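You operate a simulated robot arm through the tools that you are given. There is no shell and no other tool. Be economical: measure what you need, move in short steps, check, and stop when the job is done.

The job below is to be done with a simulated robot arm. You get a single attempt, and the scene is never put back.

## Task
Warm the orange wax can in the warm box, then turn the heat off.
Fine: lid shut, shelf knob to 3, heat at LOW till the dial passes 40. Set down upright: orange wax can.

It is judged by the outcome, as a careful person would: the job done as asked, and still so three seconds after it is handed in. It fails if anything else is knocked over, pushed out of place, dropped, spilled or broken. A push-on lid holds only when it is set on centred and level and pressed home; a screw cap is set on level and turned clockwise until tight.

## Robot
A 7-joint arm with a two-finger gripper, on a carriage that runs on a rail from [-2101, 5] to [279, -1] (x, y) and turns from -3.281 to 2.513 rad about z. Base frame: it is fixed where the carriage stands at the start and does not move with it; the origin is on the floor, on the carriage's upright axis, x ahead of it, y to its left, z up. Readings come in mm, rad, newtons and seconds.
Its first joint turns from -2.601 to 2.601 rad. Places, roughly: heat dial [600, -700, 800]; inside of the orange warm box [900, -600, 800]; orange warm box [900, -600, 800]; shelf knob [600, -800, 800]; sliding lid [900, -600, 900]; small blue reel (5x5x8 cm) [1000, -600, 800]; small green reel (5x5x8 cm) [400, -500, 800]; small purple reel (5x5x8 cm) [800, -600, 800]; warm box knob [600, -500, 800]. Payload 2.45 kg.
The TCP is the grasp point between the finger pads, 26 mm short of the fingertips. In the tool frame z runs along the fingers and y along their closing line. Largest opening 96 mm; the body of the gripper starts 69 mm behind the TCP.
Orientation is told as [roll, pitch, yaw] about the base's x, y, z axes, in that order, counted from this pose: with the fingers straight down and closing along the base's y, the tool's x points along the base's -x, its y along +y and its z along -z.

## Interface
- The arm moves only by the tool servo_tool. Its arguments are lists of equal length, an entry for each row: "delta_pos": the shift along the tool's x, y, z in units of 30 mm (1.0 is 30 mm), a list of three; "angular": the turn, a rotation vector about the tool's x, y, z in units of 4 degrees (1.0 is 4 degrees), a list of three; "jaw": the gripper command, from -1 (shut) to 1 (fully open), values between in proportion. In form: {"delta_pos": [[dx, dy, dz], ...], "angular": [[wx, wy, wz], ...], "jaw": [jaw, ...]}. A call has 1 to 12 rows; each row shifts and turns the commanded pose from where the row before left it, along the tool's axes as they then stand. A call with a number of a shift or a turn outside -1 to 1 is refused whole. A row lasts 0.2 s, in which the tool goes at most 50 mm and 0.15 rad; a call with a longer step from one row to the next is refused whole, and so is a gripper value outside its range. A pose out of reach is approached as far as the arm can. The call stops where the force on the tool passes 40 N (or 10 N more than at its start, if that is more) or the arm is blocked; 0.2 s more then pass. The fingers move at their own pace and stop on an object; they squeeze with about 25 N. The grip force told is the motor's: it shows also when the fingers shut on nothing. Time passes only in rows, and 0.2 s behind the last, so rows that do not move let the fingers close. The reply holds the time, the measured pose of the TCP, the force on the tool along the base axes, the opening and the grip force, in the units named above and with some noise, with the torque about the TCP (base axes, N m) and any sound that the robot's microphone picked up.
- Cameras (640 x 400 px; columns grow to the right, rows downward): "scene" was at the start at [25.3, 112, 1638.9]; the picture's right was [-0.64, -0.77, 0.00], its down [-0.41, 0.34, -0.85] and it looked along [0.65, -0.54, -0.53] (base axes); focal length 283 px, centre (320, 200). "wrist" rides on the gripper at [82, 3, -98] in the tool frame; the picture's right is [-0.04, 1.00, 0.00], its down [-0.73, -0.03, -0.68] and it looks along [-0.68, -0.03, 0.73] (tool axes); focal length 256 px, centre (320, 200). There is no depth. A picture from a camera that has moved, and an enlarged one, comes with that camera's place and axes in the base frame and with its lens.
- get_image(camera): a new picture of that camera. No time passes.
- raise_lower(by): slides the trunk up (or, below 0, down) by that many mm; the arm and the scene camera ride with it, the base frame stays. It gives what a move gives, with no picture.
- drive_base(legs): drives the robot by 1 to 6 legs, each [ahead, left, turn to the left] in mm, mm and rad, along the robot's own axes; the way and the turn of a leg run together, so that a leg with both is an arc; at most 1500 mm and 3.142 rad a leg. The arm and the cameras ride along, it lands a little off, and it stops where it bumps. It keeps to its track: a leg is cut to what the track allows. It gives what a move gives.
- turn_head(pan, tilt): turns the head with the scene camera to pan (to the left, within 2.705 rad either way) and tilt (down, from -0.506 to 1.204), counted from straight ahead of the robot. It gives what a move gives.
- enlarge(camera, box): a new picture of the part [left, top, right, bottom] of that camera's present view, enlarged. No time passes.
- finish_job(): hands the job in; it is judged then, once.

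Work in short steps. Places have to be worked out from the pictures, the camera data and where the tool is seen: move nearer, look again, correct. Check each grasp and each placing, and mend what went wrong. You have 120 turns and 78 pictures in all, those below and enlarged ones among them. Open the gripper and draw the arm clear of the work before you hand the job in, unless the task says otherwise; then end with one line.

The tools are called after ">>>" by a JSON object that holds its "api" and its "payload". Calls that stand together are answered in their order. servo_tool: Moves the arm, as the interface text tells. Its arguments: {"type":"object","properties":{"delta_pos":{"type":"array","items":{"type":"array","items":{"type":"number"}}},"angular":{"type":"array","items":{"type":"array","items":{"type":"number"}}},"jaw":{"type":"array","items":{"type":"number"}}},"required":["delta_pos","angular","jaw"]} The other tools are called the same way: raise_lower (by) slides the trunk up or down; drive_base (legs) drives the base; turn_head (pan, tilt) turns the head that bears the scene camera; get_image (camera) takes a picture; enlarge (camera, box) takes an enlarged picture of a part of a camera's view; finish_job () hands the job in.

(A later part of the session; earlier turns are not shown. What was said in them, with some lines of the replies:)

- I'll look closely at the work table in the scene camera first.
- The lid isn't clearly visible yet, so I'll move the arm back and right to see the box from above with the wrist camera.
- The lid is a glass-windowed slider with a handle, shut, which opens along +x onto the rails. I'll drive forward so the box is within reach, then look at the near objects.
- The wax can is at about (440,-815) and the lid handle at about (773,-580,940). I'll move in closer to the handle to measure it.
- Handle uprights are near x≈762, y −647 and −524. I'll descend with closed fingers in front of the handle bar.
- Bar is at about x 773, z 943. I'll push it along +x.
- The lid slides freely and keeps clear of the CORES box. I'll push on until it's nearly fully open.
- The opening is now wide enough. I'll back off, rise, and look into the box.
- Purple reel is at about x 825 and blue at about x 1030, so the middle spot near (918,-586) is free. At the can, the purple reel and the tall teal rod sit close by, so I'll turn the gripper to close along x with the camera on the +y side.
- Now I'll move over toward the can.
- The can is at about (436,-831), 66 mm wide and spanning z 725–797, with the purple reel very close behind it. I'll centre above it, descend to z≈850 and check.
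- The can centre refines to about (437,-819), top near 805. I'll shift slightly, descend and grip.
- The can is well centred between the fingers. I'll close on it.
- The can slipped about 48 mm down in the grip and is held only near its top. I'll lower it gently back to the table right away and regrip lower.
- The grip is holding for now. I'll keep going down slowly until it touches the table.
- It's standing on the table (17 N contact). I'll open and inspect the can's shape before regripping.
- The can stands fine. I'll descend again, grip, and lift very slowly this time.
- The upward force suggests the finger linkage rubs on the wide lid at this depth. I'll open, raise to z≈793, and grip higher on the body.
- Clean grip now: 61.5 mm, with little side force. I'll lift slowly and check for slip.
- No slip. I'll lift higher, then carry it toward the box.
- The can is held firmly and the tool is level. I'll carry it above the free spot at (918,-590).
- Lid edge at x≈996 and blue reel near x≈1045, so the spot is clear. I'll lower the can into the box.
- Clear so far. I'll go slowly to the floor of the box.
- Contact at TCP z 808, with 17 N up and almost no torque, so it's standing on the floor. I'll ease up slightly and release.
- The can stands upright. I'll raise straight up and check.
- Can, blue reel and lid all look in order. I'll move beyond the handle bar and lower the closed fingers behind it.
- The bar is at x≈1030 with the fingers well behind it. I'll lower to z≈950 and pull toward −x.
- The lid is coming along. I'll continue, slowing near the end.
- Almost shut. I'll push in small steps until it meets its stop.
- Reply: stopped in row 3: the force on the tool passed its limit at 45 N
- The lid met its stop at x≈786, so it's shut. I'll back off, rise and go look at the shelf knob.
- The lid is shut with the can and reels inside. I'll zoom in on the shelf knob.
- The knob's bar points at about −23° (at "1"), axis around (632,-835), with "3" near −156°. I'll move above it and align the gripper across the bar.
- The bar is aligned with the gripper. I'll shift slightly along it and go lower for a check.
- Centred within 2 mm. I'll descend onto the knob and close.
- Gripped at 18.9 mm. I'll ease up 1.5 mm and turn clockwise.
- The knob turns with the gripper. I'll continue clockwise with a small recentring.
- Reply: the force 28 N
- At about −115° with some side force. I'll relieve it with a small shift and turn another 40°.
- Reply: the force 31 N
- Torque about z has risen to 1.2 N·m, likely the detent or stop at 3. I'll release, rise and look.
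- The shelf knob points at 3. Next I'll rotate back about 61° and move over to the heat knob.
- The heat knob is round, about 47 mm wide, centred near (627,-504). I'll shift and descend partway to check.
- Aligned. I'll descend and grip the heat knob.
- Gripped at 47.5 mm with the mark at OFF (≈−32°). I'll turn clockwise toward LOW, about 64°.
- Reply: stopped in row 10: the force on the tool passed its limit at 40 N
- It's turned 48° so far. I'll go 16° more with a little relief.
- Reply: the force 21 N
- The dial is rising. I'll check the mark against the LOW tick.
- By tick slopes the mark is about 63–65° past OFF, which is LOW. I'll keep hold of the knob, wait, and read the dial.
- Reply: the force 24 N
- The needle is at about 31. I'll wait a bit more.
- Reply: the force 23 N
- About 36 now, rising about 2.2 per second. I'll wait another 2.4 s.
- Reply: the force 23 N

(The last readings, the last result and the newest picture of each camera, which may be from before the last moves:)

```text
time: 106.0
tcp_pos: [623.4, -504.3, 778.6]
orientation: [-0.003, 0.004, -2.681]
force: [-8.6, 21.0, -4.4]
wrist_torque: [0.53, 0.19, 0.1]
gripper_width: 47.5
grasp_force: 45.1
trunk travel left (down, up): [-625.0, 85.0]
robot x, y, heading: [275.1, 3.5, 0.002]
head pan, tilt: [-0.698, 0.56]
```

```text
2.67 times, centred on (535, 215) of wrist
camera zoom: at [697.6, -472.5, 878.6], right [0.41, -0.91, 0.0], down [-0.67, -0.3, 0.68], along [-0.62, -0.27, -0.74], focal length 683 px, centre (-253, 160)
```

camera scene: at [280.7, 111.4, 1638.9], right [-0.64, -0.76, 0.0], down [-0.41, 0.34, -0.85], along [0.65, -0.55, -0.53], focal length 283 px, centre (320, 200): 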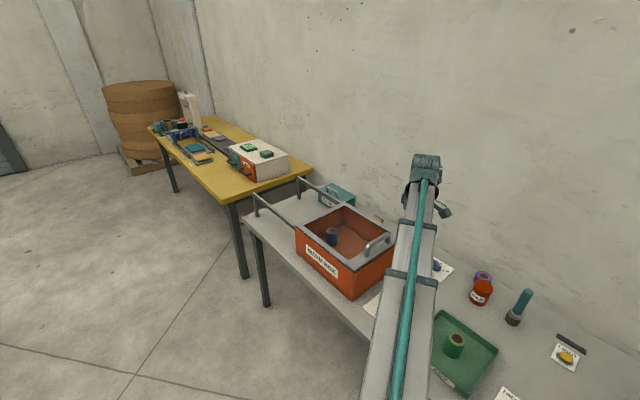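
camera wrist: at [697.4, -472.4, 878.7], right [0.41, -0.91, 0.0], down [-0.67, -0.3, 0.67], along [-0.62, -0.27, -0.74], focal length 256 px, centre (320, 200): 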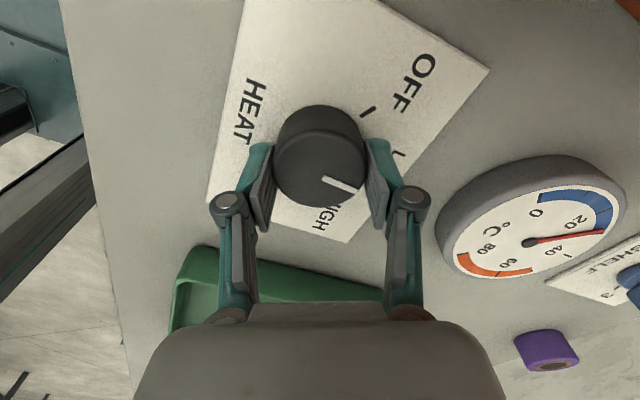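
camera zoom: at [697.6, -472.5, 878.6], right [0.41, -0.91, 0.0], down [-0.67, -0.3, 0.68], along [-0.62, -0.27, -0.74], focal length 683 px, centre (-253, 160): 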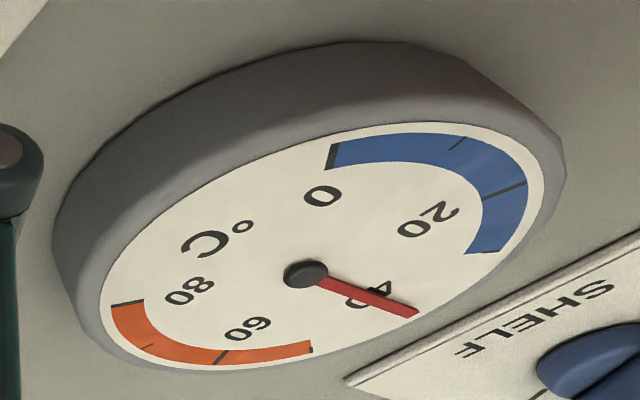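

The needle is just at 40. I'll wait one more second so it clearly passes.

>>> {"api": "servo_tool", "payload": {"delta_pos": [[0, 0, 0], [0, 0, 0], [0, 0, 0], [0, 0, 0], [0, 0, 0]], "angular": [[0, 0, 0], [0, 0, 0], [0, 0, 0], [0, 0, 0], [0, 0, 0]], "jaw": [-1, -1, -1, -1, -1]}}

>>> {"api": "enlarge", "payload": {"camera": "wrist", "box": [430, 140, 640, 290]}}

```text
time: 107.2
tcp_pos: [623.7, -503.1, 779.4]
orientation: [-0.001, 0.006, -2.681]
force: [-8.2, 19.9, -3.7]
wrist_torque: [0.46, 0.23, 0.15]
gripper_width: 47.7
grasp_force: 44.5
trunk travel left (down, up): [-625.0, 85.0]
robot x, y, heading: [276.5, -1.5, -0.0]
head pan, tilt: [-0.698, 0.56]
```

```text
2.67 times, centred on (535, 215) of wrist
camera zoom: at [697.6, -472.5, 878.6], right [0.41, -0.91, 0.0], down [-0.67, -0.3, 0.68], along [-0.62, -0.27, -0.74], focal length 683 px, centre (-253, 160)
```

zoom: 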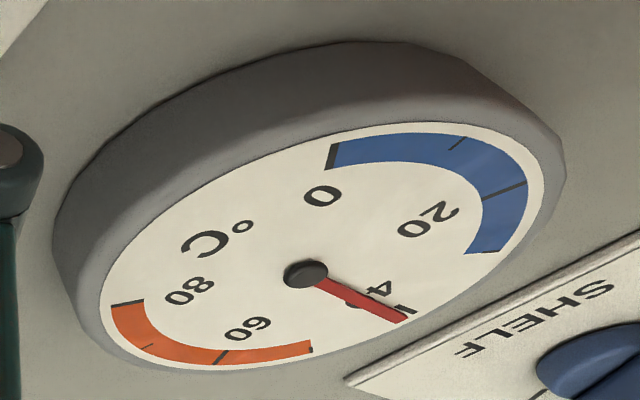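

The needle is past 40, at about 42. Now I'll turn the heat knob back to OFF, counterclockwise.

>>> {"api": "servo_tool", "payload": {"delta_pos": [[0, -0.055, 0], [0, 0, 0], [0, 0, 0], [0, 0, 0], [0, 0, 0], [0, 0, 0], [0, 0, 0], [0, 0, 0], [0, 0, 0], [0, 0, 0], [0, 0, 0], [0, 0, 0]], "angular": [[0, 0, -1], [0, 0, -1], [0, 0, -1], [0, 0, -1], [0, 0, -1], [0, 0, -1], [0, 0, -1], [0, 0, -1], [0, 0, -1], [0, 0, -1], [0, 0, -1], [0, 0, -1]], "jaw": [-1, -1, -1, -1, -1, -1, -1, -1, -1, -1, -1, -1]}}

>>> {"api": "servo_tool", "payload": {"delta_pos": [[0, 0, 0], [0, 0, 0], [0, 0, 0], [0, 0, 0]], "angular": [[0, 0, -1], [0, 0, -1], [0, 0, -1], [0, 0, -1]], "jaw": [-1, -1, -1, -1]}}

>>> {"api": "get_image", "payload": {"camera": "wrist"}}

```text
time: 109.9
tcp_pos: [627.0, -505.3, 779.2]
orientation: [0.012, -0.001, -1.844]
force: [3.1, -1.3, 6.7]
wrist_torque: [0.34, 0.23, -0.01]
gripper_width: 47.8
grasp_force: 44.6
trunk travel left (down, up): [-625.0, 85.0]
robot x, y, heading: [281.3, -0.1, -0.003]
head pan, tilt: [-0.698, 0.56]
stopped in row 12: the force on the tool passed its limit at 40 N (the readings are from after the stop); the commanded pose is now the measured one
```

```text
time: 110.9
tcp_pos: [628.2, -505.8, 778.6]
orientation: [0.013, -0.005, -1.566]
force: [15.2, -2.2, 7.0]
wrist_torque: [0.5, -0.42, -0.94]
gripper_width: 47.7
grasp_force: 45.2
trunk travel left (down, up): [-625.0, 85.0]
robot x, y, heading: [276.3, 0.7, -0.002]
head pan, tilt: [-0.698, 0.56]
```

```text
17 pictures are left
camera wrist: at [628.9, -425.5, 877.7], right [1.0, -0.03, 0.01], down [-0.03, -0.73, 0.68], along [-0.01, -0.68, -0.73], focal length 256 px, centre (320, 200)
```

wrist: 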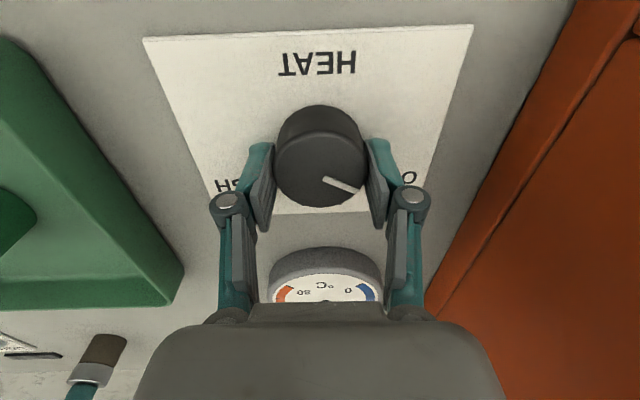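

Same orientation as the start, with stop torque felt, so it should be OFF. I'll release, rise and verify.

>>> {"api": "servo_tool", "payload": {"delta_pos": [[0, 0, 0], [0, 0, 0], [0, 0, 0], [0, 0, -0.8], [0, 0, -1], [0, 0, -1], [0, 0, -1], [0, 0, -1], [0, 0, -1]], "angular": [[0, 0, 0], [0, 0, 0], [0, 0, 0], [0, 0, 0], [0, 0, 0], [0, 0, 0], [0, 0, 0], [0, 0, 0], [0, 0, 0]], "jaw": [0.6, 0.6, 0.6, 0.6, 0.6, 0.6, 0.6, 0.6, 0.6]}}

>>> {"api": "get_image", "payload": {"camera": "wrist"}}

>>> {"api": "enlarge", "payload": {"camera": "wrist", "box": [200, 20, 420, 240]}}

```text
time: 112.9
tcp_pos: [623.7, -506.2, 954.2]
orientation: [0.011, -0.004, -1.566]
force: [-0.2, 0.8, 0.3]
wrist_torque: [0.05, 0.0, 0.01]
gripper_width: 76.7
grasp_force: 0.0
trunk travel left (down, up): [-625.0, 85.0]
robot x, y, heading: [273.9, -1.6, -0.003]
head pan, tilt: [-0.698, 0.56]
```

```text
16 pictures are left
camera wrist: at [625.5, -424.8, 1052.4], right [1.0, -0.03, 0.01], down [-0.03, -0.73, 0.68], along [-0.02, -0.68, -0.73], focal length 256 px, centre (320, 200)
```

wrist: 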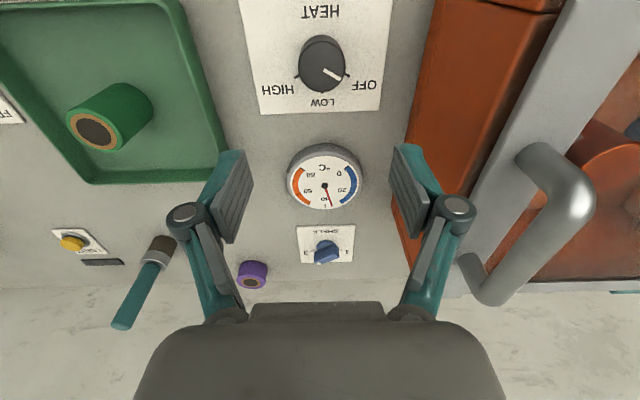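

```text
1.82 times, centred on (310, 130) of wrist
camera zoom: at [625.5, -424.8, 1052.4], right [1.0, -0.03, 0.01], down [-0.03, -0.73, 0.68], along [-0.02, -0.68, -0.73], focal length 465 px, centre (338, 327)
```

zoom: 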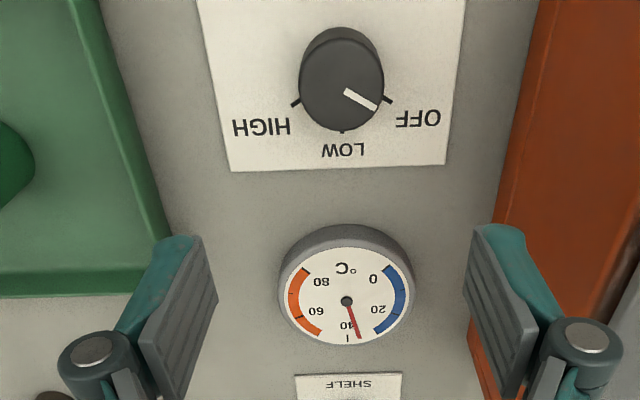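

HEAT is at OFF, SHELF at 3, and the needle went past 40 before cooling. I'll draw the arm clear and take one last look.

>>> {"api": "servo_tool", "payload": {"delta_pos": [[0, 0, -1], [0, 0, -1], [0, 0, -1], [0, 0, -1], [0, 0, -1], [0.5, -0.8, -0.5], [0.5, -0.8, -0.5], [0.5, -0.8, 0], [0.5, -0.8, 0], [0.5, -0.8, 0]], "angular": [[0, 0, 0], [0, 0, 0], [0, 0, 0], [0, 0, 0], [0, 0, 0], [0, 0, 0], [0, 0, 0], [0, 0, 0], [0, 0, 0], [0, 0, 0]], "jaw": [1, 1, 1, 1, 1, 1, 1, 1, 1, 1]}}

>>> {"api": "get_image", "payload": {"camera": "scene"}}

>>> {"api": "enlarge", "payload": {"camera": "scene", "box": [240, 170, 440, 295]}}

```text
time: 115.1
tcp_pos: [502.9, -432.3, 1129.8]
orientation: [0.015, -0.011, -1.565]
force: [-0.7, -0.7, 0.0]
wrist_torque: [0.04, 0.01, 0.0]
gripper_width: 96.0
grasp_force: 0.0
out of reach, approached as far as the arm can: row 10
trunk travel left (down, up): [-625.0, 85.0]
robot x, y, heading: [279.3, -1.5, 0.002]
head pan, tilt: [-0.698, 0.56]
```

```text
14 pictures are left
camera scene: at [301.4, 111.4, 1638.9], right [-0.64, -0.77, 0.0], down [-0.41, 0.34, -0.85], along [0.65, -0.54, -0.53], focal length 283 px, centre (320, 200)
```

scene: 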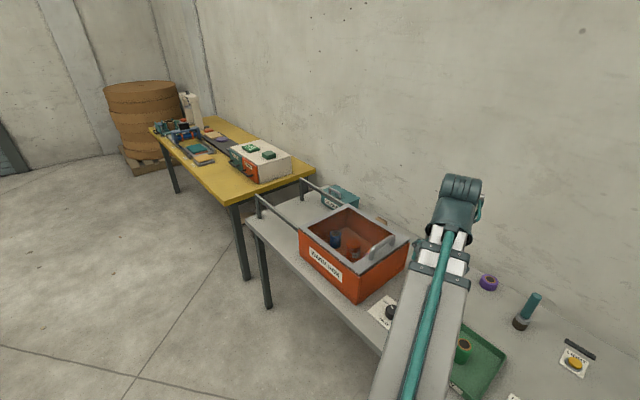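

```text
3.20 times, centred on (340, 232) of scene
camera zoom: at [301.4, 111.4, 1638.9], right [-0.64, -0.77, 0.0], down [-0.41, 0.34, -0.85], along [0.65, -0.54, -0.53], focal length 906 px, centre (256, 96)
```

zoom: 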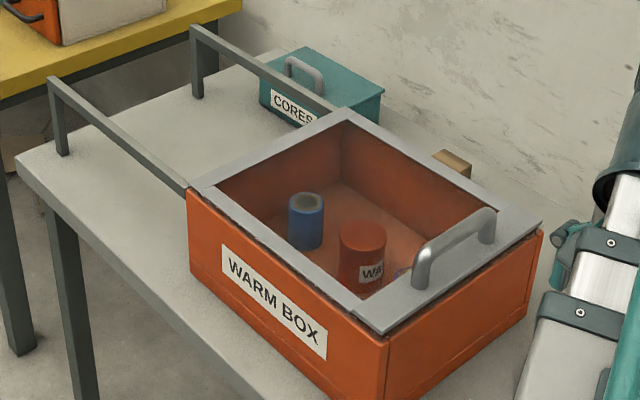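

The lid is shut, the can stands upright inside, the knobs are set and the arm is clear. I'm handing in the job.

>>> {"api": "finish_job", "payload": {}}

```text
The job is handed in.
```

The orange wax can is warmed and standing upright in the warm box, with the lid shut, the shelf knob at 3 and the heat back at OFF. I left the heat on LOW until I read the dial needle just past 40. I also had to put the can back on the table and regrip it once, because it slipped in the gripper on the first lift.
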